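You operate a simulated robot arm through the tools that you are given. There is no shell and no other tool. Be economical: measure what you need, move in short steps, check, and stop when the job is done.

The job below is to be done with a simulated two-armed robot. You get a single attempt, and the scene is never put back.

TASK
Swap the lanterns: stand the orange one, lit, on the small shelf.
Fine: the green one comes down onto the ledge, switched off; hold each one still while you press its button.

The check looks at the end state, three seconds after you hand in, the way a careful person would. Anything else that was tipped, shoved, dropped, spilled or broken makes it a failure.

THE ROBOT
Two 7-joint arms with two-finger parallel grippers on one trunk, on a base that drives. Base frame: it is fixed to the floor where the robot stands at the start and does not move with it; the origin is under the middle of the robot, x ahead of it, y to its left, z up. Units: mm, rad, N and s.
The left shoulder is at the start at [60, 143, 901], the right one opposite. With the tool pointing down near the work surface each hand reaches from about 100 to 640 mm from the robot's upright axis, wherever it stands, measured 20 degrees to its own side. Places, roughly: button of the green lantern [600, 0, 1300]; ledge of the lamp rig [500, -400, 1000]; button of the orange lantern [400, -100, 1100]; small shelf [600, 0, 1200]. Payload 1.57 kg a hand.
Tool frame (each hand has its own): the origin (TCP) lies between the finger pads and is the grasp point; the fingertips stand 30 mm ahead of it; z points along the fingers, y is the line along which they close. Largest opening 110 mm; finger width 24, thickness 12; the body of the gripper, 48 by 112 mm, starts 78 mm behind the TCP.
Orientation is that of the tool frame in the base frame, as [roll, pitch, yaw] about the fixed x, y, z axes, in that order (R = Rz(yaw) Ry(pitch) Rx(roll)). With the fingers straight down and closing along the base's y, the tool's x points along the base's -x, its y along +y and its z along -z.

THE INTERFACE
- The arms move only by the tool apply_moves. It takes "left_moves", "right_moves" or both (then of equal length, played together; a hand with none holds still); each is text: rows parted by semicolons, each of 7 numbers parted by spaces: the shift along the tool's x, y, z in mm, then the turn, a rotation vector about the tool's x, y, z in rad, then the closure, from 0 (fully open) to 1 (shut). In form: tx ty tz rx ry rz fingers; .... A call has 1 to 10 rows; each row is the pose to reach, as a shift and turn from the pose commanded when the call began, along the tool's axes at that moment. Rows are played at 5 a second. More than 50 mm and 0.15 rad between two rows, or a gripper value outside its range, and nothing of the call is played. Where a pose cannot be reached the arm comes as near as it can. A force on the tool above 50 N (or 10 N above the force at the start of the call, whichever is more), or a blocked arm, ends the call early, and 0.2 s more pass. The fingers move at their own pace (about 45 mm/s each) and stop on an object; they squeeze with about 25 N. The grip force told is the motor's: it shows also when the fingers shut on nothing. Time passes only in rows, and 0.2 s behind the last, so rows that repeat a pose let the fingers close. The reply holds the time, the measured pose of the TCP, the force on the tool along the base axes, the opening and the grip force, in the units named above and with some noise.
- Cameras (640 x 400 px; columns grow to the right, rows downward): "scene" is now at [59.6, -15.1, 1523.5]; the picture's right is [-0.12, -0.99, 0.00], its down [-0.63, 0.08, -0.77] and it looks along [0.77, -0.09, -0.63] (base axes); focal length 264 px, centre (320, 200). "left" rides on the left gripper at [-36, 0, -80] in its tool frame; the picture's right is [0.00, -1.00, 0.00], its down [0.97, 0.00, -0.24] and it looks along [0.24, 0.00, 0.97] (tool axes); focal length 218 px, centre (320, 200). "right" rides on the right gripper at [-36, 0, -80] in its tool frame; the picture's right is [0.00, -1.00, 0.00], its down [0.97, 0.00, -0.24] and it looks along [0.24, 0.00, 0.97] (tool axes); focal length 218 px, centre (320, 200). There is no depth. A picture from a camera that has moved, and an enlarged one, comes with that camera's place and axes in the base frame and with its lens. The place of the scene camera against the robot may be out by one fixed shift of up to 12 mm in any direction.
- capture(camera): a new picture of that camera. The clock stands still meanwhile.
- move_column(by): slides the trunk up (or, below 0, down) by that many mm; the arms and the scene camera ride with it, the base frame stays. It gives what a move gives, with no picture.
- roll_base(legs): drives the robot by 1 to 6 legs, each [ahead, left, turn to the left] in mm, mm and rad, along the robot's own axes; the way and the turn of a leg run together, so that a leg with both is an arc; at most 1500 mm and 3.142 rad a leg. The arms and the cameras ride along, it lands a little off, and it stops where it bumps. It gives what a move gives.
- pan_tilt(pan, tilt): turns the head with the scene camera to pan (to the left, within 1.501 rad either way) and tilt (down, from -0.506 to 1.204), counted from straight ahead of the robot. It gives what a move gives.
- zoom(camera, box): a new picture of the part [left, top, right, bottom] of that camera's present view, enlarged. The clock stands still meanwhile.
- job_done(): hands the job in; it is judged then, once.

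Go step by step. Nothing tells you exact positions but the pictures and the camera data: compare them with the known pose of the tool, close in by small moves and look again before you grip or let go. The budget is 120 turns and 108 pictures, counting those below and the enlarged ones. Unless the task says otherwise, let go and move clear before handing in, and close with one line.

The tools are called as a command line: name --argument value ..., lists and objects as JSON in quotes. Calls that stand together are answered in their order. apply_moves: Moves the arms, as the interface text tells. Its arguments: {"type":"object","properties":{"left_moves":{"type":"string"},"right_moves":{"type":"string"}},"required":[]} The other tools are called the same way: move_column (by) slides the trunk up or down; roll_base (legs) drives the base; pan_tilt (pan, tilt) turns the head that bears the scene camera; capture (camera) takes a picture; zoom (camera, box) takes an enlarged picture of a part of a camera's view; job_done () hands the job in.

At the start:

```text
clock: 0.0
left_eef_pos: [383.4, 79.8, 999.4]
left_ee_rot: [3.14, -0.001, 3.141]
left_ft_force: [-0.6, 0.7, 0.2]
left_opening: 109.9
left_finger_force: 0.1
right_eef_pos: [403.9, -221.5, 999.8]
right_ee_rot: [-3.141, 0.0, -3.141]
right_ft_force: [0.3, 0.9, 0.8]
right_opening: 110.0
right_finger_force: 0.0
trunk travel left (down, up): [-500.0, 90.0]
robot x, y, heading: [1.0, -0.4, 0.002]
head pan, tilt: [-0.12, 0.684]
```

scene: 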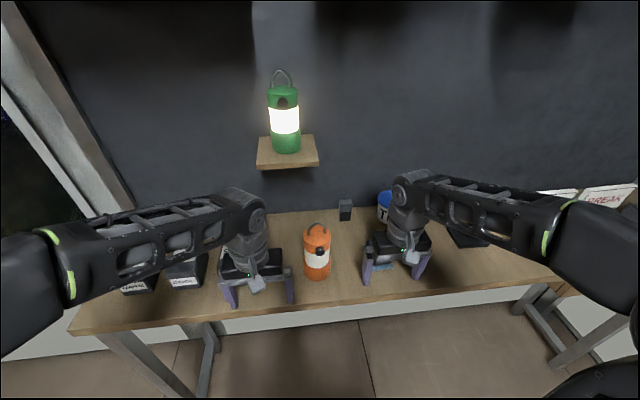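
right: 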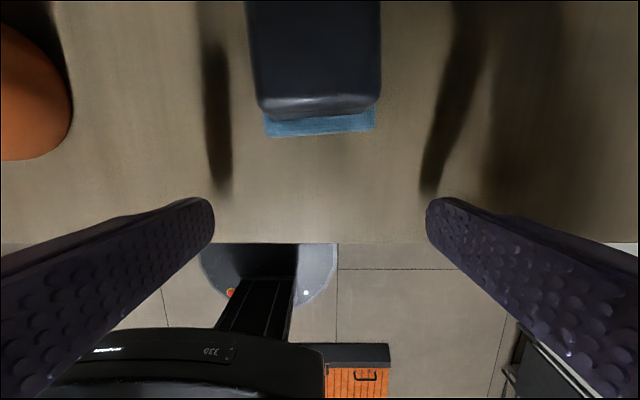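
left: 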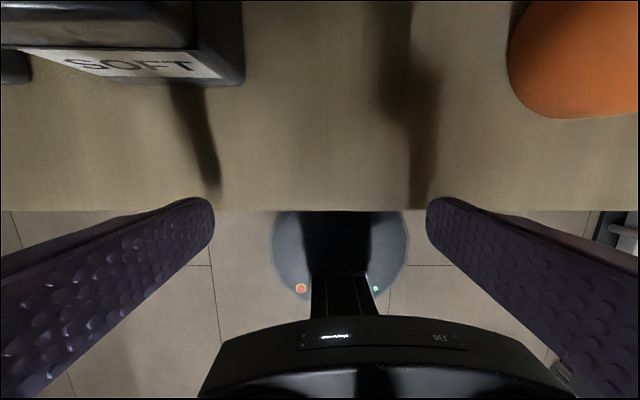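

The green lantern stands lit on the wall shelf and the orange one stands on the bench between the hands. I'll enlarge both, and look toward the right for the ledge.

zoom --camera "scene" --box '[230, 50, 350, 180]'

zoom --camera "scene" --box '[250, 180, 490, 310]'

pan_tilt --pan -0.7 --tilt 0.7

capture --camera "scene"

```text
3.08 times, centred on (290, 115) of scene
camera zoom: at [59.6, -15.1, 1523.5], right [-0.12, -0.99, 0.0], down [-0.63, 0.08, -0.77], along [0.77, -0.09, -0.63], focal length 811 px, centre (412, 462)
```

zoom: 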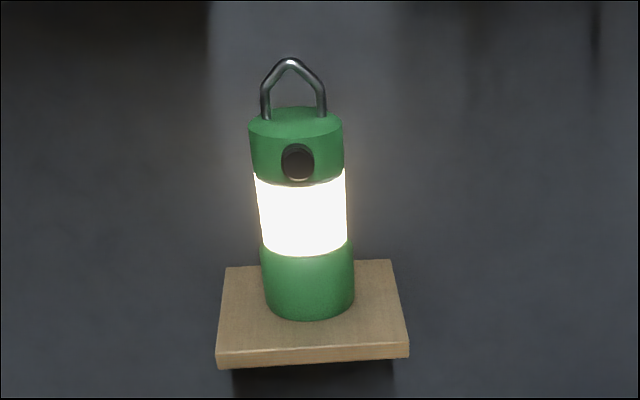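

```text
2.67 times, centred on (370, 245) of scene
camera zoom: at [59.6, -15.1, 1523.5], right [-0.12, -0.99, 0.0], down [-0.63, 0.08, -0.77], along [0.77, -0.09, -0.63], focal length 703 px, centre (187, 80)
```

zoom: 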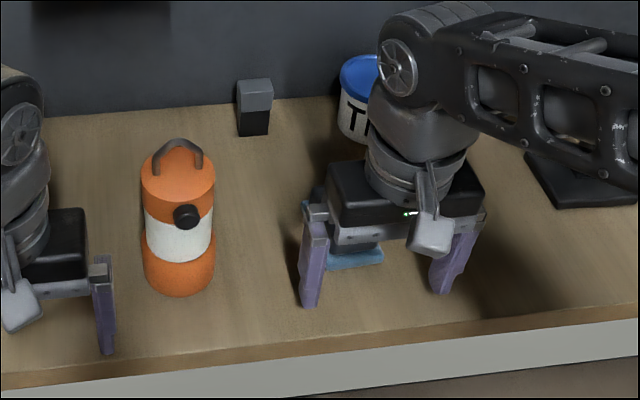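

```text
clock: 1.0
left_eef_pos: [382.3, 80.0, 1000.0]
left_ee_rot: [3.141, 0.0, 3.141]
left_ft_force: [-0.5, 0.0, 0.1]
left_opening: 110.1
left_finger_force: 0.1
right_eef_pos: [403.3, -222.6, 998.3]
right_ee_rot: [3.141, -0.001, -3.141]
right_ft_force: [-0.3, -0.5, -0.5]
right_opening: 110.0
right_finger_force: 0.1
trunk travel left (down, up): [-500.0, 90.0]
robot x, y, heading: [-0.1, 1.5, -0.001]
head pan, tilt: [-0.7, 0.7]
```

```text
102 pictures are left
camera scene: at [39.7, -59.5, 1522.2], right [-0.64, -0.77, 0.0], down [-0.49, 0.41, -0.76], along [0.59, -0.49, -0.64], focal length 264 px, centre (320, 200)
```

scene: 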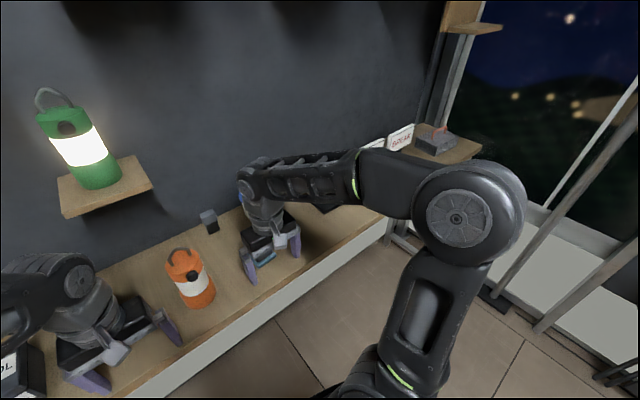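

The rig's ledge should be near [500,-400,1000], hidden behind the right arm. I'll raise the right hand and look at it from above.

apply_moves --right_moves "0 0 -50 0 0 0 0; 0 0 -100 0 0 0 0; 0 0 -150 0 0 0 0; 0 -40 -180 0 0 0 0; 0 -80 -200 0 0 0 0; 0 -120 -220 0 0 0 0; 0 -160 -230 0 0 0 0"

pan_tilt --pan -0.4 --tilt 0.7

capture --camera "right"

capture --camera "scene"

```text
clock: 2.6
left_eef_pos: [384.7, 76.9, 999.7]
left_ee_rot: [3.138, -0.002, 3.14]
left_ft_force: [0.7, -0.2, -0.5]
left_opening: 109.7
left_finger_force: 0.0
right_eef_pos: [422.6, -348.5, 1083.5]
right_ee_rot: [3.139, -0.002, 3.141]
right_ft_force: [0.7, -0.9, -0.1]
right_opening: 110.3
right_finger_force: 0.0
right hand out of reach, approached as far as the arm can: row 2, 3, 4, 5, 6, 7
trunk travel left (down, up): [-500.0, 90.0]
robot x, y, heading: [-4.5, 0.1, 0.001]
head pan, tilt: [-0.7, 0.7]
```

```text
clock: 3.4
left_eef_pos: [382.7, 79.3, 999.9]
left_ee_rot: [-3.141, 0.0, 3.141]
left_ft_force: [0.3, -0.1, -0.5]
left_opening: 109.8
left_finger_force: 0.1
right_eef_pos: [420.3, -346.0, 1084.8]
right_ee_rot: [-3.141, 0.0, -3.141]
right_ft_force: [0.1, -0.1, 1.6]
right_opening: 109.9
right_finger_force: 0.1
trunk travel left (down, up): [-500.0, 90.0]
robot x, y, heading: [-1.6, 2.3, -0.001]
head pan, tilt: [-0.4, 0.7]
```

```text
101 pictures are left
camera right: at [456.5, -346.2, 1164.5], right [0.0, -1.0, 0.0], down [-0.97, 0.0, 0.24], along [-0.24, 0.0, -0.97], focal length 218 px, centre (320, 200)
```

right: 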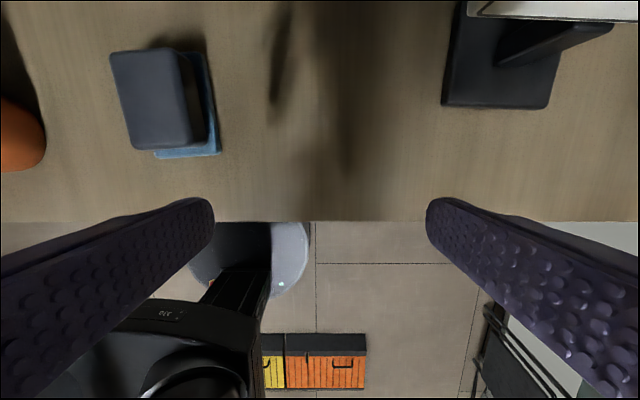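

```text
100 pictures are left
camera scene: at [53.1, -38.3, 1522.1], right [-0.39, -0.92, 0.0], down [-0.59, 0.25, -0.76], along [0.7, -0.3, -0.64], focal length 264 px, centre (320, 200)
```

scene: 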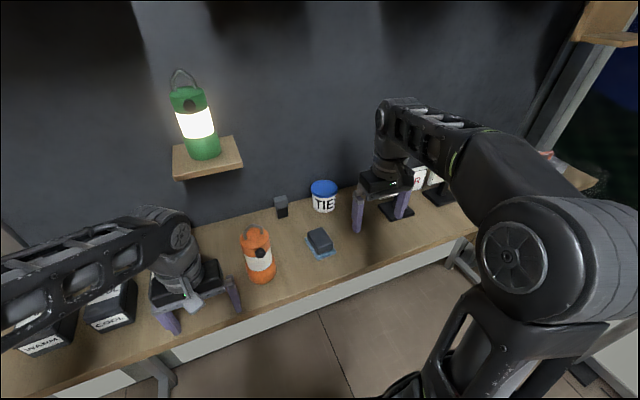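

zoom --camera "scene" --box '[260, 140, 480, 280]'

apply_moves --right_moves "40 0 0 0 0 0 0; 80 0 0 0 0 0 0; 120 0 0 0 0 0 0; 160 0 0 0 0 0 0; 200 0 0 0 0 0 0"

capture --camera "scene"

```text
2.86 times, centred on (370, 210) of scene
camera zoom: at [53.1, -38.3, 1522.1], right [-0.39, -0.92, 0.0], down [-0.59, 0.25, -0.76], along [0.7, -0.3, -0.64], focal length 753 px, centre (177, 171)
```

zoom: 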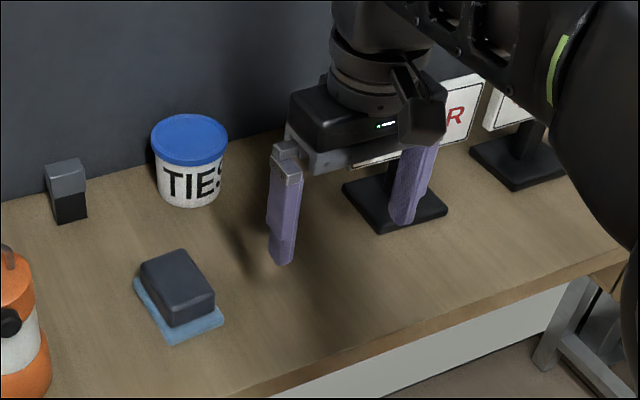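

```text
clock: 4.6
left_eef_pos: [382.0, 80.0, 1000.5]
left_ee_rot: [3.141, 0.0, 3.14]
left_ft_force: [-0.3, -0.7, -0.5]
left_opening: 109.9
left_finger_force: 0.0
right_eef_pos: [225.7, -349.4, 1078.1]
right_ee_rot: [3.14, 0.0, -3.141]
right_ft_force: [-0.3, -0.6, -0.2]
right_opening: 110.3
right_finger_force: 0.0
right hand out of reach, approached as far as the arm can: row 5
trunk travel left (down, up): [-500.0, 90.0]
robot x, y, heading: [0.0, -0.5, 0.001]
head pan, tilt: [-0.4, 0.7]
```

```text
98 pictures are left
camera scene: at [52.8, -38.0, 1522.2], right [-0.39, -0.92, 0.0], down [-0.59, 0.25, -0.76], along [0.7, -0.3, -0.64], focal length 264 px, centre (320, 200)
```

scene: 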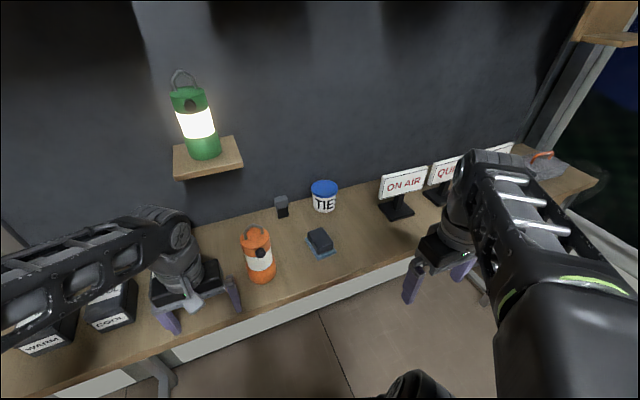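

The wooden bench along the wall is the ledge, and the spot around [460,-380] is clear. Orange stands at about [475,-58] with its button at z≈1072, and green at about [670,0] on the shelf. I'll turn the left hand to horizontal so it can hold orange low.

apply_moves --left_moves "0 0 -40 0 0 0 0; 0 0 -80 0 -0.1 0 0; 0 0 -90 0 -0.25 0 0; 0 0 -90 0 -0.4 0 0; 0 0 -90 0 -0.55 0 0; 0 0 -90 0 -0.7 0 0; 0 0 -90 0 -0.85 0 0; 0 0 -90 0 -1.0 0 0; 0 0 -90 0 -1.15 0 0; 0 0 -90 0 -1.3 0 0"

pan_tilt --pan 0 --tilt 0.75

capture --camera "scene"

capture --camera "left"

```text
clock: 6.8
left_eef_pos: [417.7, 30.0, 1134.2]
left_ee_rot: [3.14, 1.299, 3.138]
left_ft_force: [0.3, -0.3, 0.8]
left_opening: 110.0
left_finger_force: 0.0
left hand out of reach, approached as far as the arm can: row 8, 9, 10
right_eef_pos: [227.7, -349.8, 1078.6]
right_ee_rot: [-3.141, -0.002, 3.141]
right_ft_force: [0.7, -0.4, 0.3]
right_opening: 110.3
right_finger_force: 0.1
trunk travel left (down, up): [-500.0, 90.0]
robot x, y, heading: [4.8, 1.9, -0.001]
head pan, tilt: [-0.4, 0.7]
```

```text
clock: 7.7
left_eef_pos: [416.2, 31.7, 1134.2]
left_ee_rot: [3.14, 1.296, 3.141]
left_ft_force: [0.3, 0.2, 0.4]
left_opening: 109.9
left_finger_force: 0.1
right_eef_pos: [227.1, -349.4, 1078.8]
right_ee_rot: [-3.142, 0.0, -3.141]
right_ft_force: [0.0, 0.0, 1.2]
right_opening: 109.8
right_finger_force: 0.1
trunk travel left (down, up): [-500.0, 90.0]
robot x, y, heading: [3.7, 1.5, 0.002]
head pan, tilt: [0.0, 0.75]
```

```text
97 pictures are left
camera scene: at [57.4, -4.9, 1517.9], right [0.0, -1.0, 0.0], down [-0.68, 0.0, -0.73], along [0.73, 0.0, -0.68], focal length 264 px, centre (320, 200)
```

scene: 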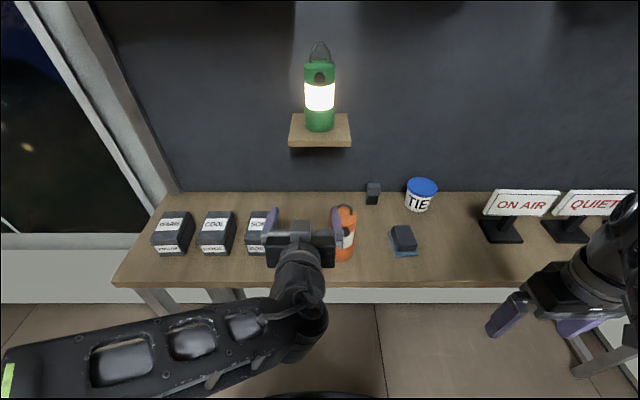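

```text
96 pictures are left
camera left: at [349.6, 30.0, 1190.6], right [0.0, -1.0, 0.0], down [-0.49, 0.0, -0.87], along [0.87, 0.0, -0.49], focal length 218 px, centre (320, 200)
```

left: 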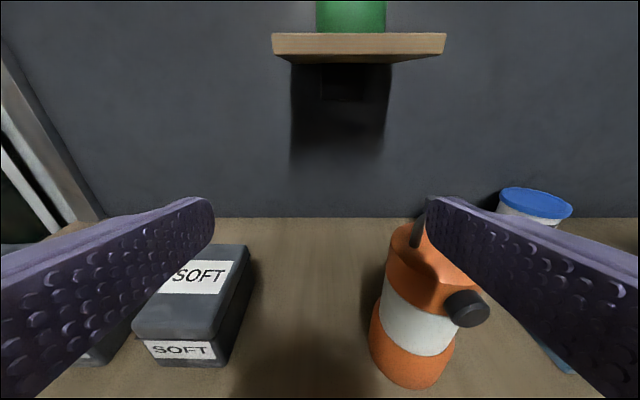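

The left hand is cramped this close in, so I'll back the base up a little before finishing the turn.

roll_base --legs '[[-120, 0, 0]]'

apply_moves --left_moves "0 0 0 0 -0.1 0 0; 0 0 0 0 -0.2 0 0; 0 0 0 0 -0.25 0 0"

```text
clock: 8.9
left_eef_pos: [294.0, 30.3, 1133.2]
left_ee_rot: [3.139, 1.301, 3.141]
left_ft_force: [-0.6, 0.0, -0.3]
left_opening: 110.1
left_finger_force: 0.1
right_eef_pos: [103.5, -349.4, 1078.2]
right_ee_rot: [-3.141, 0.004, 3.14]
right_ft_force: [-0.5, -0.8, -0.1]
right_opening: 110.0
right_finger_force: 0.1
trunk travel left (down, up): [-500.0, 90.0]
robot x, y, heading: [-118.1, 0.2, -0.006]
head pan, tilt: [0.0, 0.75]
```

```text
clock: 9.7
left_eef_pos: [312.1, 4.0, 1147.5]
left_ee_rot: [-3.122, 1.55, -3.12]
left_ft_force: [-0.2, 0.4, -0.2]
left_opening: 109.9
left_finger_force: 0.0
left hand out of reach, approached as far as the arm can: row 1, 2, 3
right_eef_pos: [104.3, -349.7, 1078.8]
right_ee_rot: [3.141, 0.0, 3.14]
right_ft_force: [-0.4, 1.3, 1.4]
right_opening: 109.8
right_finger_force: 0.1
trunk travel left (down, up): [-500.0, 90.0]
robot x, y, heading: [-120.5, -0.3, -0.002]
head pan, tilt: [0.0, 0.75]
```

apply_moves --left_moves "0 0 20 0.12 0 0 0; 0 0 40 0.24 0 0 0; 0 0 40 0.36 0 0 0; 0 0 40 0.48 0 0 0; 0 0 40 0.5 0 0 0"

capture --camera "left"

```text
clock: 10.9
left_eef_pos: [366.2, -3.7, 1156.7]
left_ee_rot: [-2.752, 1.553, -3.123]
left_ft_force: [-0.1, 0.3, 0.5]
left_opening: 109.9
left_finger_force: 0.0
left hand out of reach, approached as far as the arm can: row 1, 2, 3, 4, 5
right_eef_pos: [105.8, -349.5, 1079.0]
right_ee_rot: [3.141, 0.001, 3.141]
right_ft_force: [-0.2, -0.1, 0.4]
right_opening: 110.1
right_finger_force: 0.1
trunk travel left (down, up): [-500.0, 90.0]
robot x, y, heading: [-124.4, -0.8, -0.004]
head pan, tilt: [0.0, 0.75]
```

```text
95 pictures are left
camera left: at [292.7, 24.8, 1194.2], right [-0.36, -0.93, 0.01], down [-0.24, 0.09, -0.97], along [0.9, -0.35, -0.26], focal length 218 px, centre (320, 200)
```

left: 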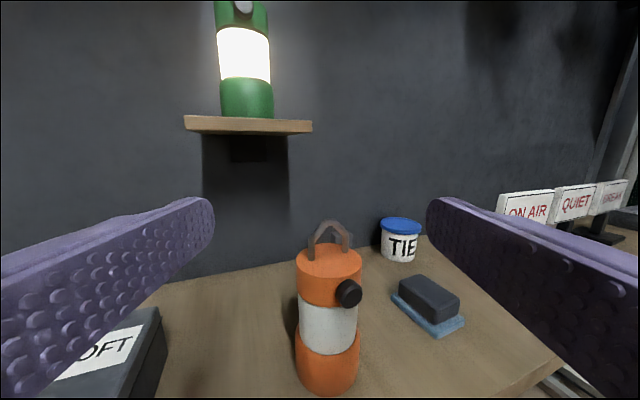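

apply_moves --left_moves "40 0 0 0 0 0 0; 80 0 0 0 0 0 0; 120 0 0 0 0 0 0"

capture --camera "left"

capture --camera "scene"

```text
clock: 11.7
left_eef_pos: [380.0, -22.5, 1086.0]
left_ee_rot: [-2.393, 1.539, -2.759]
left_ft_force: [0.8, 0.3, 0.7]
left_opening: 110.1
left_finger_force: 0.2
left hand out of reach, approached as far as the arm can: row 1, 2, 3
right_eef_pos: [105.2, -350.5, 1078.2]
right_ee_rot: [3.141, -0.003, 3.139]
right_ft_force: [-0.1, -0.2, -0.2]
right_opening: 109.9
right_finger_force: 0.0
trunk travel left (down, up): [-500.0, 90.0]
robot x, y, heading: [-118.9, -1.0, -0.003]
head pan, tilt: [0.0, 0.75]
```

```text
94 pictures are left
camera left: at [307.3, 4.4, 1124.5], right [-0.36, -0.93, 0.02], down [-0.25, 0.07, -0.96], along [0.9, -0.35, -0.26], focal length 218 px, centre (320, 200)
```

left: 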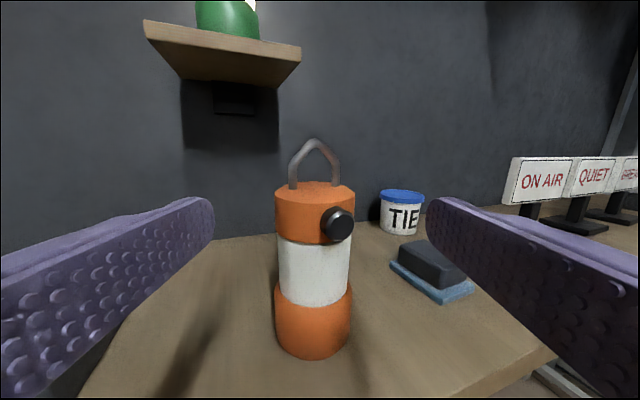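

```text
93 pictures are left
camera scene: at [-61.8, -6.4, 1517.8], right [0.0, -1.0, 0.0], down [-0.68, 0.0, -0.73], along [0.73, 0.0, -0.68], focal length 264 px, centre (320, 200)
```

scene: 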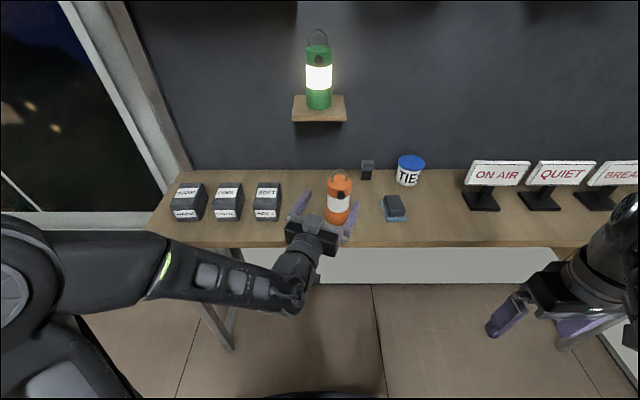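

roll_base --legs '[[-100, 0, 0]]'

apply_moves --left_moves "0 0 30 0 0 0 0; 0 0 60 0 0 0 0; 30 0 90 0 0 0 0; 60 0 90 0 0 0 0"

```text
clock: 12.8
left_eef_pos: [277.5, -22.9, 1089.6]
left_ee_rot: [-2.327, 1.541, -2.694]
left_ft_force: [-0.8, 0.6, 0.0]
left_opening: 109.9
left_finger_force: 0.1
right_eef_pos: [3.3, -349.1, 1078.8]
right_ee_rot: [-3.141, 0.002, 3.14]
right_ft_force: [-0.2, 0.7, -0.2]
right_opening: 109.9
right_finger_force: 0.0
trunk travel left (down, up): [-500.0, 90.0]
robot x, y, heading: [-220.8, -1.1, -0.001]
head pan, tilt: [0.0, 0.75]
```

```text
clock: 13.8
left_eef_pos: [331.6, -62.6, 1051.1]
left_ee_rot: [-2.561, 1.466, -2.934]
left_ft_force: [0.0, 0.1, -0.3]
left_opening: 110.3
left_finger_force: 0.0
left hand out of reach, approached as far as the arm can: row 2, 3, 4
right_eef_pos: [7.5, -351.1, 1077.7]
right_ee_rot: [3.14, -0.003, 3.139]
right_ft_force: [0.8, 0.3, -0.5]
right_opening: 110.0
right_finger_force: 0.0
trunk travel left (down, up): [-500.0, 90.0]
robot x, y, heading: [-219.1, -0.9, -0.004]
head pan, tilt: [0.0, 0.75]
```

The left arm is reaching across its midline, which limits it. I'll shift the base right so that orange lies on the left hand's own side.

roll_base --legs '[[0, -190, 0]]'

apply_moves --left_moves "0 40 0 0 0 0 0; 0 80 0 0 0 0 0; 0 120 0 0 0 0 0; 0 160 0 0 0 0 0"

capture --camera "left"

```text
clock: 15.4
left_eef_pos: [331.0, -248.2, 1051.9]
left_ee_rot: [-2.549, 1.466, -2.915]
left_ft_force: [0.0, -0.3, -0.4]
left_opening: 110.1
left_finger_force: 0.1
right_eef_pos: [7.3, -538.1, 1078.1]
right_ee_rot: [3.14, 0.001, -3.137]
right_ft_force: [-0.7, -1.0, -0.4]
right_opening: 110.0
right_finger_force: 0.0
trunk travel left (down, up): [-500.0, 90.0]
robot x, y, heading: [-222.9, -191.6, 0.001]
head pan, tilt: [0.0, 0.75]
```

```text
clock: 16.4
left_eef_pos: [334.1, -229.7, 1064.5]
left_ee_rot: [-2.598, 1.46, -2.964]
left_ft_force: [-1.0, -0.7, -0.5]
left_opening: 110.1
left_finger_force: 0.2
left hand out of reach, approached as far as the arm can: row 1, 2, 3, 4
right_eef_pos: [6.5, -538.4, 1078.2]
right_ee_rot: [3.141, 0.001, -3.139]
right_ft_force: [-0.3, -0.7, 0.1]
right_opening: 110.0
right_finger_force: 0.0
trunk travel left (down, up): [-500.0, 90.0]
robot x, y, heading: [-221.9, -187.1, 0.006]
head pan, tilt: [0.0, 0.75]
```

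```text
92 pictures are left
camera left: at [264.0, -201.1, 1108.6], right [-0.36, -0.93, 0.06], down [-0.33, 0.07, -0.94], along [0.87, -0.35, -0.33], focal length 218 px, centre (320, 200)
```

left: 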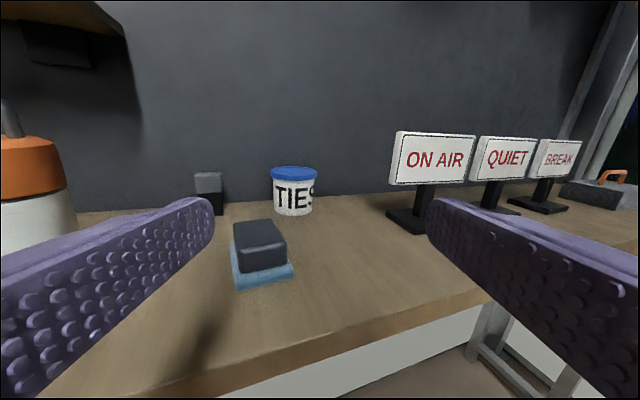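

The sideways move was refused, so the wrist seems to be at a limit in this elbow-out posture. I'll back off into free space and look for an easier posture with the hand horizontal.

roll_base --legs '[[-150, 0, 0]]'

apply_moves --left_moves "50 0 0 -0.1 0 0 0; 100 0 0 -0.2 0 0 0; 150 0 0 -0.3 0 0 0; 200 0 0 -0.37 0 0 0; 250 0 0 -0.37 0 0 0"

capture --camera "scene"

```text
clock: 17.8
left_eef_pos: [183.4, -230.2, 1065.0]
left_ee_rot: [-2.59, 1.461, -2.962]
left_ft_force: [-0.5, -0.5, -0.2]
left_opening: 109.7
left_finger_force: 0.1
right_eef_pos: [-143.8, -537.9, 1078.9]
right_ee_rot: [-3.141, 0.002, -3.138]
right_ft_force: [-0.3, 0.5, 0.8]
right_opening: 109.7
right_finger_force: 0.1
trunk travel left (down, up): [-500.0, 90.0]
robot x, y, heading: [-368.0, -189.5, 0.001]
head pan, tilt: [0.0, 0.75]
```

```text
clock: 19.0
left_eef_pos: [178.4, -251.4, 829.0]
left_ee_rot: [-3.035, 1.451, -3.025]
left_ft_force: [0.0, 0.4, 0.1]
left_opening: 110.0
left_finger_force: 0.1
left hand out of reach, approached as far as the arm can: row 4, 5
right_eef_pos: [-141.8, -537.9, 1078.6]
right_ee_rot: [3.141, 0.0, -3.137]
right_ft_force: [0.0, 0.3, 0.6]
right_opening: 109.9
right_finger_force: 0.0
trunk travel left (down, up): [-500.0, 90.0]
robot x, y, heading: [-369.8, -188.3, 0.001]
head pan, tilt: [0.0, 0.75]
```

```text
91 pictures are left
camera scene: at [-312.5, -195.4, 1518.0], right [0.0, -1.0, 0.0], down [-0.68, 0.0, -0.73], along [0.73, 0.0, -0.68], focal length 264 px, centre (320, 200)
```

scene: 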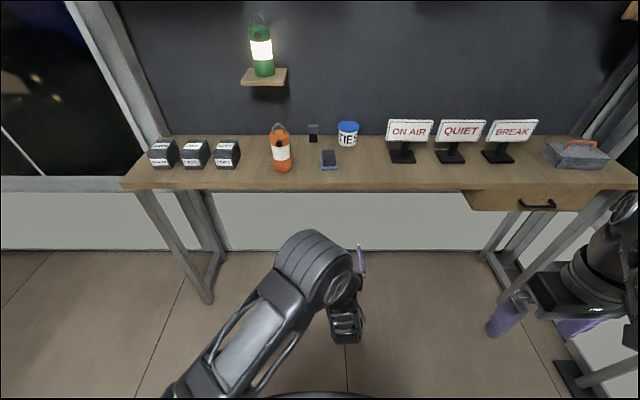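

apply_moves --left_moves "-40 0 0 0 0 0 0; -80 0 0 0 0 0 0; -80 50 0 0 0 0 0; -80 100 0 0 0 0 0; -80 150 0 0 0 0 0; -80 200 0 0 0 0 0; -80 200 50 0 0 0 0; -80 200 100 0 0 0 0"

apply_moves --left_moves "-50 0 0 0 0 0 0; -100 0 0 0 0 0 0; -150 0 0 0 0 0 0; -200 0 0 0 0 0 0; -250 0 0 0 0 0 0"

```text
clock: 20.8
left_eef_pos: [283.1, -78.1, 897.8]
left_ee_rot: [-3.033, 1.455, -3.005]
left_ft_force: [0.5, -0.4, 0.1]
left_opening: 110.1
left_finger_force: 0.0
left hand out of reach, approached as far as the arm can: row 5, 6, 7, 8
right_eef_pos: [-143.5, -538.6, 1079.0]
right_ee_rot: [3.14, 0.0, -3.137]
right_ft_force: [-0.3, 0.5, -0.1]
right_opening: 110.0
right_finger_force: 0.1
trunk travel left (down, up): [-500.0, 90.0]
robot x, y, heading: [-369.6, -190.7, 0.002]
head pan, tilt: [0.0, 0.75]
```

```text
clock: 22.0
left_eef_pos: [308.5, -73.7, 1147.8]
left_ee_rot: [-2.967, 1.459, -2.966]
left_ft_force: [-0.5, 0.1, 1.1]
left_opening: 109.9
left_finger_force: 0.2
right_eef_pos: [-142.5, -538.7, 1078.3]
right_ee_rot: [-3.141, 0.0, -3.138]
right_ft_force: [0.1, 0.3, 0.3]
right_opening: 110.1
right_finger_force: 0.0
trunk travel left (down, up): [-500.0, 90.0]
robot x, y, heading: [-370.9, -188.9, 0.002]
head pan, tilt: [0.0, 0.75]
```

That works: the arm was simply too close, and about 680 mm ahead the horizontal hand reaches fine. I'll centre the base on orange, lower the left hand to grip height and look.

roll_base --legs '[[0, 100, 0]]'

apply_moves --left_moves "0 -40 0 0 0 0 0; 0 -80 0 0 0 0 0; 50 -80 0 0 0 0 0; 100 -80 0 0 0 0 0; 140 -80 0 0 0 0 0"

capture --camera "left"

```text
clock: 23.1
left_eef_pos: [308.9, 28.5, 1146.5]
left_ee_rot: [-2.954, 1.461, -2.949]
left_ft_force: [0.6, 0.1, 0.6]
left_opening: 110.2
left_finger_force: 0.2
right_eef_pos: [-144.0, -437.0, 1079.1]
right_ee_rot: [-3.139, -0.001, -3.139]
right_ft_force: [0.3, 0.1, 0.7]
right_opening: 110.2
right_finger_force: 0.0
trunk travel left (down, up): [-500.0, 90.0]
robot x, y, heading: [-370.7, -89.4, -0.004]
head pan, tilt: [0.0, 0.75]
```

```text
clock: 24.3
left_eef_pos: [295.4, -54.1, 1010.4]
left_ee_rot: [-2.955, 1.459, -2.954]
left_ft_force: [-0.1, -0.1, 0.2]
left_opening: 110.0
left_finger_force: 0.1
right_eef_pos: [-142.2, -438.8, 1076.9]
right_ee_rot: [3.141, -0.002, -3.139]
right_ft_force: [0.1, -0.8, -0.2]
right_opening: 110.0
right_finger_force: 0.0
trunk travel left (down, up): [-500.0, 90.0]
robot x, y, heading: [-365.3, -89.6, -0.001]
head pan, tilt: [0.0, 0.75]
```

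```text
90 pictures are left
camera left: at [219.9, -55.3, 1054.1], right [0.0, -1.0, 0.02], down [-0.34, -0.02, -0.94], along [0.94, 0.0, -0.34], focal length 218 px, centre (320, 200)
```

left: 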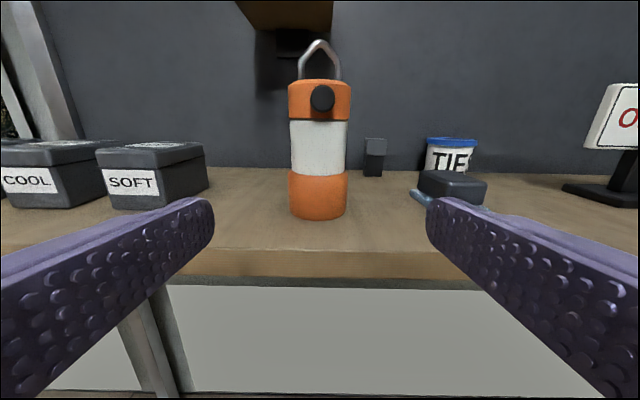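

Orange's axis is at about [475,-54] with its button tip near [430,-57,1074]. I'll lower 20 mm, drive the base 100 mm ahead and check again before gripping.

apply_moves --left_moves "20 0 0 0 0 0 0"

roll_base --legs '[[100, 0, 0]]'

capture --camera "left"

```text
clock: 24.7
left_eef_pos: [292.6, -56.5, 989.3]
left_ee_rot: [-2.968, 1.46, -2.966]
left_ft_force: [0.2, 0.0, 0.6]
left_opening: 110.1
left_finger_force: 0.0
right_eef_pos: [-142.8, -439.1, 1078.2]
right_ee_rot: [-3.141, 0.0, -3.136]
right_ft_force: [-0.2, 0.1, -0.3]
right_opening: 109.9
right_finger_force: 0.1
trunk travel left (down, up): [-500.0, 90.0]
robot x, y, heading: [-369.6, -92.1, -0.0]
head pan, tilt: [0.0, 0.75]
```

```text
clock: 25.9
left_eef_pos: [394.2, -56.5, 989.3]
left_ee_rot: [-2.967, 1.457, -2.965]
left_ft_force: [0.4, -0.2, -0.6]
left_opening: 110.1
left_finger_force: 0.1
right_eef_pos: [-42.3, -438.0, 1078.9]
right_ee_rot: [-3.141, 0.0, -3.139]
right_ft_force: [1.3, -0.8, -0.3]
right_opening: 110.1
right_finger_force: 0.0
trunk travel left (down, up): [-500.0, 90.0]
robot x, y, heading: [-272.1, -92.1, 0.004]
head pan, tilt: [0.0, 0.75]
```

```text
89 pictures are left
camera left: at [318.3, -56.1, 1033.8], right [0.0, -1.0, 0.02], down [-0.35, -0.02, -0.94], along [0.94, 0.0, -0.35], focal length 218 px, centre (320, 200)
```

left: 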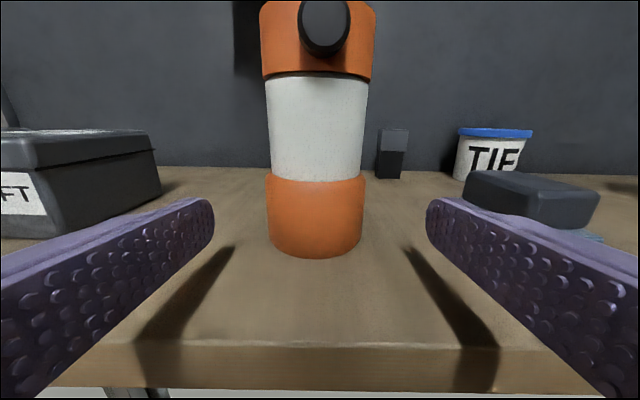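

apply_moves --left_moves "-2 3 25 0 0 0 0; -5 3 50 0 0 0 0; -8 3 77 0 0 0 0; -8 3 77 0 0 0 0"

capture --camera "left"

```text
clock: 26.9
left_eef_pos: [468.9, -53.1, 988.7]
left_ee_rot: [-2.963, 1.459, -2.962]
left_ft_force: [-0.8, -0.2, 0.3]
left_opening: 110.0
left_finger_force: 0.1
right_eef_pos: [-43.9, -438.1, 1079.9]
right_ee_rot: [3.141, 0.0, -3.138]
right_ft_force: [1.0, 0.5, -0.2]
right_opening: 109.9
right_finger_force: 0.1
trunk travel left (down, up): [-500.0, 90.0]
robot x, y, heading: [-271.4, -89.9, 0.007]
head pan, tilt: [0.0, 0.75]
```

```text
88 pictures are left
camera left: at [394.8, -53.2, 1033.6], right [0.0, -1.0, 0.02], down [-0.35, -0.02, -0.94], along [0.94, 0.0, -0.35], focal length 218 px, centre (320, 200)
```

left: 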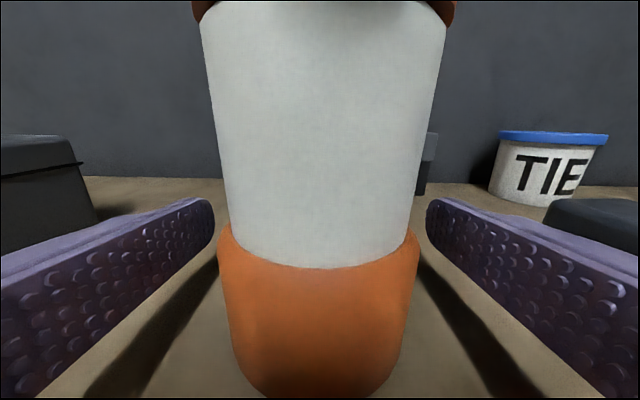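

Orange is centred between the pads at its lower body. Closing now.

apply_moves --left_moves "0 0 0 0 0 0 0.3; 0 0 0 0 0 0 0.6; 0 0 0 0 0 0 1; 0 0 0 0 0 0 1; 0 0 0 0 0 0 1"

capture --camera "scene"

```text
clock: 28.1
left_eef_pos: [470.5, -53.1, 988.6]
left_ee_rot: [-2.967, 1.461, -2.964]
left_ft_force: [0.4, -0.5, 0.5]
left_opening: 69.5
left_finger_force: 24.8
right_eef_pos: [-42.8, -438.5, 1078.7]
right_ee_rot: [3.141, 0.0, -3.139]
right_ft_force: [0.0, 0.1, 0.5]
right_opening: 110.0
right_finger_force: 0.1
trunk travel left (down, up): [-500.0, 90.0]
robot x, y, heading: [-271.3, -87.3, 0.001]
head pan, tilt: [0.0, 0.75]
```

```text
87 pictures are left
camera scene: at [-213.6, -94.6, 1517.9], right [0.0, -1.0, 0.0], down [-0.68, 0.0, -0.73], along [0.73, 0.0, -0.68], focal length 264 px, centre (320, 200)
```

scene: 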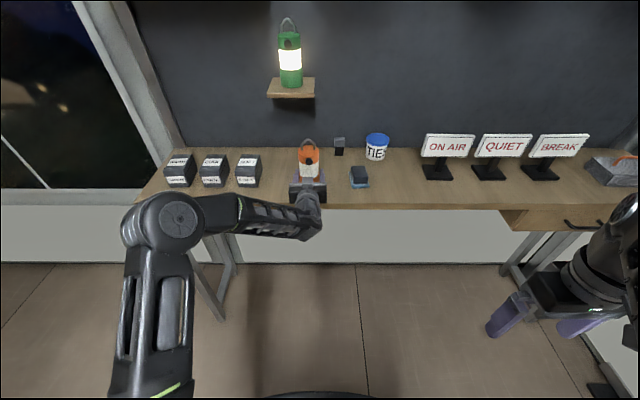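

Orange is held firmly at 69 mm. Next I'll bring the right hand forward, fingers shut and tilted, to press the button.

apply_moves --right_moves "-40 10 -10 0 0 0 1; -80 20 -20 0 -0.05 0 1; -120 40 -30 0 -0.15 0 1; -160 60 -40 0 -0.25 0 1; -200 80 -50 0 -0.35 0 1; -235 100 -60 0 -0.47 0 1; -270 120 -70 0 -0.59 0 1; -300 140 -80 0 -0.71 0 1; -320 150 -80 0 -0.83 0 1; -320 150 -80 0 -0.95 0 1"

capture --camera "right"

```text
clock: 30.3
left_eef_pos: [468.8, -53.1, 989.4]
left_ee_rot: [-2.964, 1.46, -2.96]
left_ft_force: [-1.3, -0.6, 1.5]
left_opening: 69.5
left_finger_force: 25.3
right_eef_pos: [277.5, -286.2, 1159.4]
right_ee_rot: [3.141, 0.95, -3.139]
right_ft_force: [0.3, -0.5, -0.4]
right_opening: 0.0
right_finger_force: 21.9
trunk travel left (down, up): [-500.0, 90.0]
robot x, y, heading: [-271.5, -91.4, 0.002]
head pan, tilt: [0.0, 0.75]
```

```text
86 pictures are left
camera right: at [232.5, -287.6, 1233.9], right [0.0, -1.0, 0.0], down [-0.76, 0.0, -0.65], along [0.65, 0.0, -0.76], focal length 218 px, centre (320, 200)
```

right: 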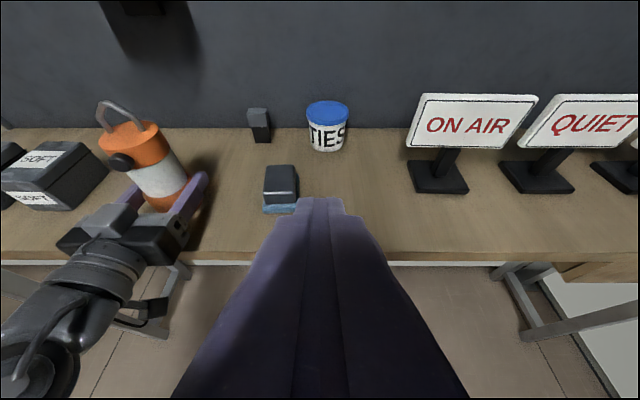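

apply_moves --right_moves "0 40 10 -0.09 0 -0.065 1; -4 80 25 -0.18 0 -0.13 1; -9 120 40 -0.27 0 -0.195 1; -14 155 60 -0.366 0 -0.262 1; -19 180 80 -0.366 0 -0.262 1; -24 202 98 -0.366 0 -0.262 1; -24 202 98 -0.366 0 -0.262 1"

capture --camera "right"

zoom --camera "scene" --box '[240, 100, 400, 230]'

```text
clock: 31.9
left_eef_pos: [470.0, -52.9, 988.8]
left_ee_rot: [-2.965, 1.458, -2.963]
left_ft_force: [0.8, -0.5, 0.9]
left_opening: 69.3
left_finger_force: 24.8
right_eef_pos: [370.4, -86.2, 1122.6]
right_ee_rot: [-3.141, 0.95, -2.691]
right_ft_force: [0.4, 0.7, -0.2]
right_opening: 0.0
right_finger_force: 21.6
trunk travel left (down, up): [-500.0, 90.0]
robot x, y, heading: [-270.5, -89.6, 0.006]
head pan, tilt: [0.0, 0.75]
```

```text
85 pictures are left
camera right: at [331.0, -106.2, 1198.0], right [0.44, -0.9, 0.0], down [-0.68, -0.33, -0.65], along [0.58, 0.28, -0.76], focal length 218 px, centre (320, 200)
```

right: 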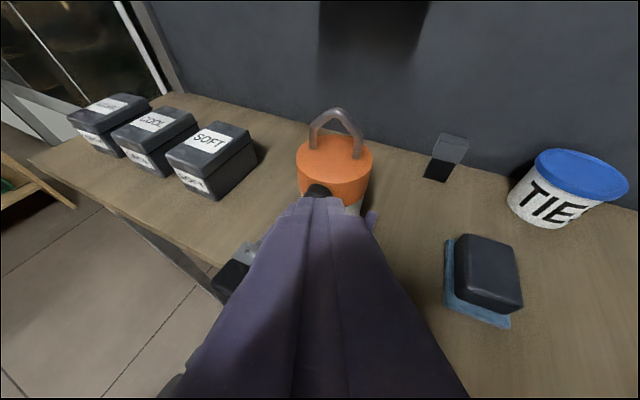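

```text
3.08 times, centred on (320, 165) of scene
camera zoom: at [-213.7, -94.7, 1517.9], right [0.0, -1.0, 0.0], down [-0.68, 0.0, -0.73], along [0.73, 0.0, -0.68], focal length 811 px, centre (320, 308)
```

zoom: 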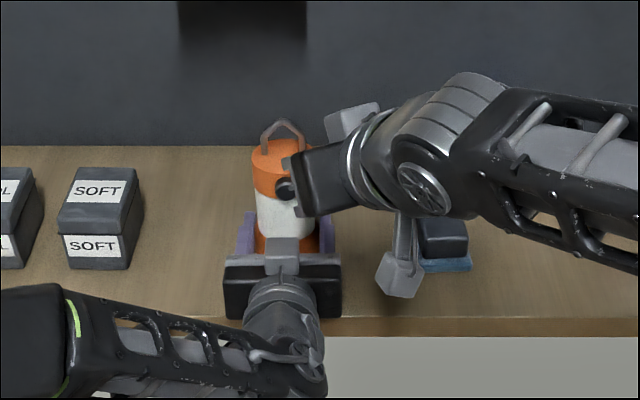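

The fingertips point at the button, about 45 mm away. I'll move in slowly along the tool axis.

apply_moves --right_moves "0 0 20 0 0 0 1; 0 0 36 0 0 0 1; 0 0 42 0 0 0 1; 0 0 45 0 0 0 1"

zoom --camera "right" --box '[260, 80, 400, 230]'

zoom --camera "scene" --box '[280, 120, 350, 190]'

```text
clock: 32.9
left_eef_pos: [470.2, -52.4, 989.4]
left_ee_rot: [-2.963, 1.461, -2.963]
left_ft_force: [3.1, 0.3, 1.0]
left_opening: 69.3
left_finger_force: 24.7
right_eef_pos: [402.5, -70.6, 1096.4]
right_ee_rot: [-3.141, 0.95, -2.69]
right_ft_force: [-1.6, -3.2, 2.5]
right_opening: 0.0
right_finger_force: 21.4
trunk travel left (down, up): [-500.0, 90.0]
robot x, y, heading: [-274.3, -92.4, 0.003]
head pan, tilt: [0.0, 0.75]
```

```text
2.67 times, centred on (330, 155) of right
camera zoom: at [363.1, -90.1, 1170.9], right [0.44, -0.9, 0.0], down [-0.68, -0.33, -0.65], along [0.59, 0.28, -0.76], focal length 582 px, centre (293, 320)
```

zoom: 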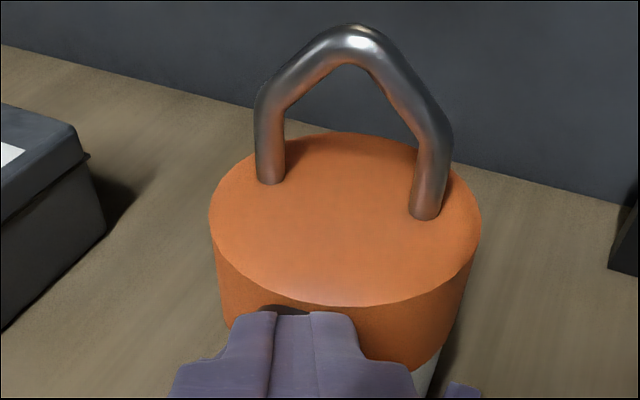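

```text
5.71 times, centred on (315, 155) of scene
camera zoom: at [-213.9, -94.9, 1518.0], right [0.0, -1.0, 0.0], down [-0.68, 0.0, -0.73], along [0.73, 0.0, -0.68], focal length 1506 px, centre (349, 457)
```

zoom: 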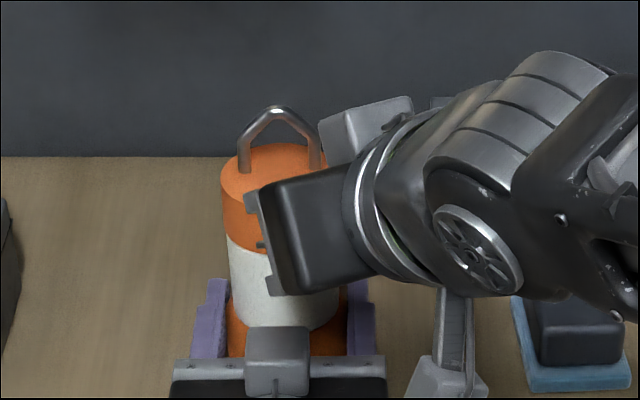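

There is light contact, about 4 N. I'll press a few more millimetres.

apply_moves --right_moves "0 1 2 0 0 0 1; 0 1 4 0 0 0 1; 0 1 5 0 0 0 1"

zoom --camera "scene" --box '[280, 120, 350, 190]'

```text
clock: 33.7
left_eef_pos: [469.5, -51.9, 989.5]
left_ee_rot: [-2.97, 1.46, -2.965]
left_ft_force: [11.4, 5.1, -0.1]
left_opening: 69.3
left_finger_force: 24.3
right_eef_pos: [404.9, -67.2, 1095.1]
right_ee_rot: [3.14, 0.955, -2.69]
right_ft_force: [-8.6, -7.7, 14.5]
right_opening: 0.0
right_finger_force: 21.0
trunk travel left (down, up): [-500.0, 90.0]
robot x, y, heading: [-270.0, -88.8, 0.0]
head pan, tilt: [0.0, 0.75]
```

```text
5.71 times, centred on (315, 155) of scene
camera zoom: at [-214.7, -95.3, 1518.1], right [0.0, -1.0, 0.0], down [-0.68, 0.0, -0.73], along [0.73, 0.0, -0.68], focal length 1506 px, centre (349, 457)
```

zoom: 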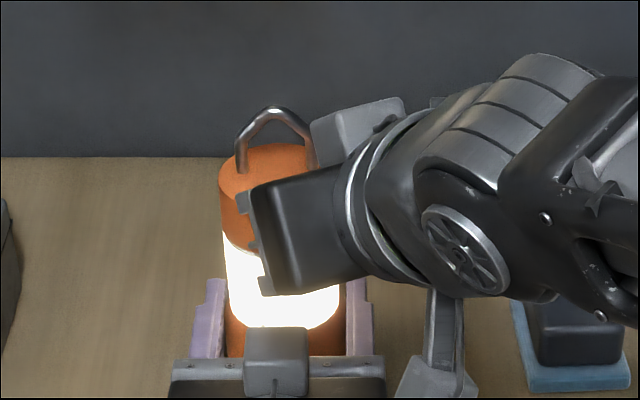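

Orange is lit. I'll withdraw the right hand straight back and check.

apply_moves --right_moves "0 0 -20 0 0 0 1; 0 0 -60 0 0 0 1; 0 0 -100 0 0 0 1"

capture --camera "right"

```text
clock: 34.5
left_eef_pos: [469.5, -53.0, 989.3]
left_ee_rot: [-2.965, 1.458, -2.966]
left_ft_force: [-1.7, -0.4, 3.1]
left_opening: 69.0
left_finger_force: 24.6
right_eef_pos: [331.3, -101.5, 1150.3]
right_ee_rot: [3.141, 0.95, -2.689]
right_ft_force: [0.1, -0.1, 0.0]
right_opening: 0.0
right_finger_force: 21.5
trunk travel left (down, up): [-500.0, 90.0]
robot x, y, heading: [-272.6, -93.0, 0.002]
head pan, tilt: [0.0, 0.75]
```

```text
80 pictures are left
camera right: at [292.2, -121.6, 1225.8], right [0.44, -0.9, 0.0], down [-0.68, -0.33, -0.65], along [0.58, 0.28, -0.76], focal length 218 px, centre (320, 200)
```

right: 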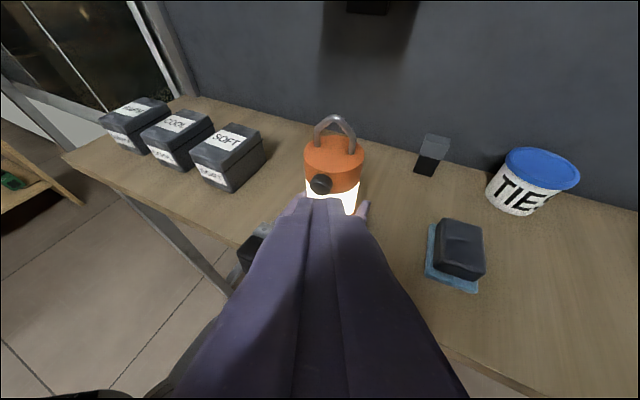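

Orange is still lit and upright. I'll release it and back the left hand off.

apply_moves --left_moves "0 0 0 0 0 0 0.5; 0 0 0 0 0 0 0; 0 0 0 0 0 0 0; 0 0 0 0 0 0 0; 0 0 -30 0 0 0 0; 5 0 -70 0 0 0 0; 10 0 -110 0 0 0 0; 14 0 -150 0 0 0 0"

capture --camera "left"

```text
clock: 36.3
left_eef_pos: [318.6, -51.8, 988.8]
left_ee_rot: [-2.971, 1.459, -2.969]
left_ft_force: [0.2, -0.5, 1.0]
left_opening: 109.8
left_finger_force: 0.1
right_eef_pos: [332.1, -101.5, 1150.6]
right_ee_rot: [3.141, 0.949, -2.688]
right_ft_force: [-1.1, -0.3, 0.6]
right_opening: 0.1
right_finger_force: 21.3
trunk travel left (down, up): [-500.0, 90.0]
robot x, y, heading: [-269.4, -89.4, 0.004]
head pan, tilt: [0.0, 0.75]
```

```text
79 pictures are left
camera left: at [243.6, -52.4, 1035.1], right [0.0, -1.0, 0.02], down [-0.35, -0.02, -0.94], along [0.94, 0.0, -0.35], focal length 218 px, centre (320, 200)
```

left: 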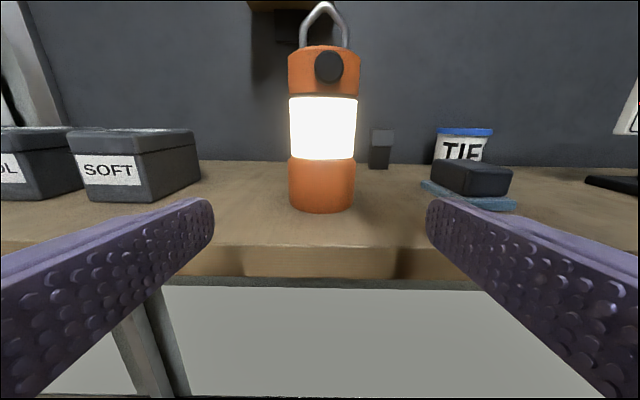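

Both lanterns are lit, as expected at this point. I'll raise the trunk, lift the left hand up and aside, and level the right hand for the green lantern.

move_column --by 88

apply_moves --left_moves "-45 20 0 0 0 0 0; -90 40 0 0 0 0 0; -130 65 0 0 0 0 0; -170 90 0 0 0 0 0; -205 120 0 0 0 0 0; -230 160 0 0 0 0 0; -240 200 0 0 0 0 0" --right_moves "0 0 0 0 -0.14 0 0.5; 0 0 0 0 -0.28 0 0; 0 0 0 0 -0.42 0 0; 0 0 0 0 -0.53 0 0; 0 0 0 0 -0.53 0 0; 0 0 0 0 -0.53 0 0; 0 0 0 0 -0.53 0 0"

capture --camera "right"

```text
clock: 37.5
left_eef_pos: [319.5, -51.8, 1079.1]
left_ee_rot: [-2.968, 1.458, -2.964]
left_ft_force: [-0.4, -0.2, 0.3]
left_opening: 109.8
left_finger_force: 0.1
right_eef_pos: [332.6, -101.8, 1237.4]
right_ee_rot: [-3.141, 0.949, -2.69]
right_ft_force: [1.3, 0.1, -0.7]
right_opening: 0.0
right_finger_force: 21.3
trunk travel left (down, up): [-588.0, 2.0]
robot x, y, heading: [-269.9, -88.4, 0.004]
head pan, tilt: [0.0, 0.75]
```

```text
clock: 39.1
left_eef_pos: [343.5, 151.6, 1313.6]
left_ee_rot: [-2.972, 1.46, -2.97]
left_ft_force: [0.0, 0.1, -0.6]
left_opening: 109.9
left_finger_force: 0.1
right_eef_pos: [331.1, -102.0, 1239.3]
right_ee_rot: [-3.136, 1.481, -2.685]
right_ft_force: [-0.2, -0.3, -0.2]
right_opening: 109.9
right_finger_force: 0.0
right hand out of reach, approached as far as the arm can: row 2, 3
trunk travel left (down, up): [-588.0, 2.0]
robot x, y, heading: [-268.5, -89.8, 0.002]
head pan, tilt: [0.0, 0.75]
```

```text
78 pictures are left
camera right: at [262.9, -136.5, 1282.3], right [0.44, -0.9, 0.0], down [-0.29, -0.14, -0.95], along [0.85, 0.41, -0.33], focal length 218 px, centre (320, 200)
```

right: 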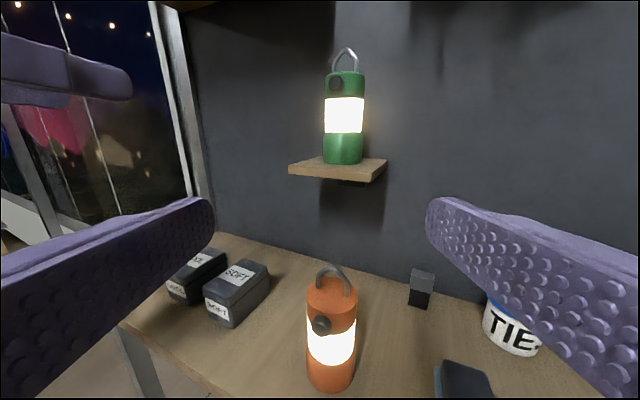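

The green axis is at about [635,0] with the shelf top near z=1222. I'll raise the right hand to grip height, reduce its yaw, and drive up for a closer look.

apply_moves --right_moves "-15 0 0 0.1 0 0 0; -27 0 0 0.2 0 0 0; -27 0 0 0.2 0 0 0"

roll_base --legs '[[0, 70, 0], [160, 0, 0]]'

capture --camera "right"

capture --camera "scene"

```text
clock: 39.9
left_eef_pos: [344.5, 151.5, 1313.5]
left_ee_rot: [-2.967, 1.459, -2.966]
left_ft_force: [-0.6, -0.6, 1.0]
left_opening: 110.0
left_finger_force: 0.0
right_eef_pos: [335.0, -101.0, 1265.9]
right_ee_rot: [-2.94, 1.481, -2.685]
right_ft_force: [0.4, 0.5, 0.6]
right_opening: 110.0
right_finger_force: 0.0
trunk travel left (down, up): [-588.0, 2.0]
robot x, y, heading: [-271.7, -88.2, 0.001]
head pan, tilt: [0.0, 0.75]
```

```text
clock: 41.9
left_eef_pos: [505.4, 219.9, 1312.6]
left_ee_rot: [-2.967, 1.458, -2.97]
left_ft_force: [1.0, 0.0, 0.5]
left_opening: 110.1
left_finger_force: 0.0
right_eef_pos: [493.4, -33.4, 1265.7]
right_ee_rot: [-2.948, 1.477, -2.7]
right_ft_force: [0.7, 0.3, -0.6]
right_opening: 110.1
right_finger_force: 0.0
trunk travel left (down, up): [-588.0, 2.0]
robot x, y, heading: [-112.9, -17.6, -0.003]
head pan, tilt: [0.0, 0.75]
```

```text
77 pictures are left
camera right: at [420.0, -51.5, 1307.6], right [0.25, -0.97, 0.02], down [-0.31, -0.1, -0.94], along [0.92, 0.23, -0.33], focal length 218 px, centre (320, 200)
```

right: 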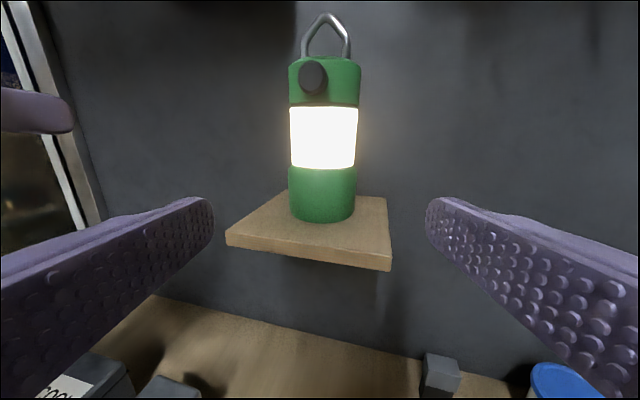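

```text
76 pictures are left
camera scene: at [-54.2, -24.4, 1605.8], right [0.0, -1.0, 0.0], down [-0.68, 0.0, -0.73], along [0.73, 0.0, -0.68], focal length 264 px, centre (320, 200)
```

scene: 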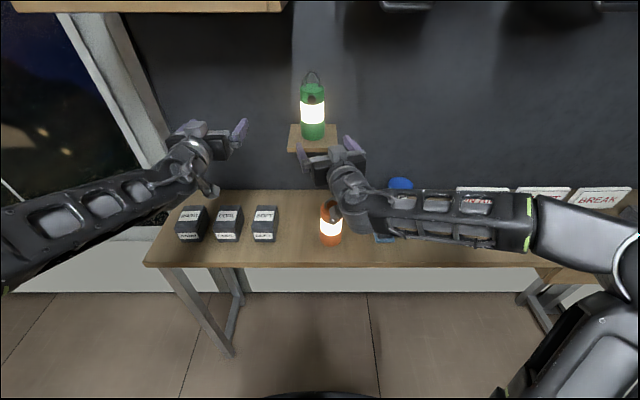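

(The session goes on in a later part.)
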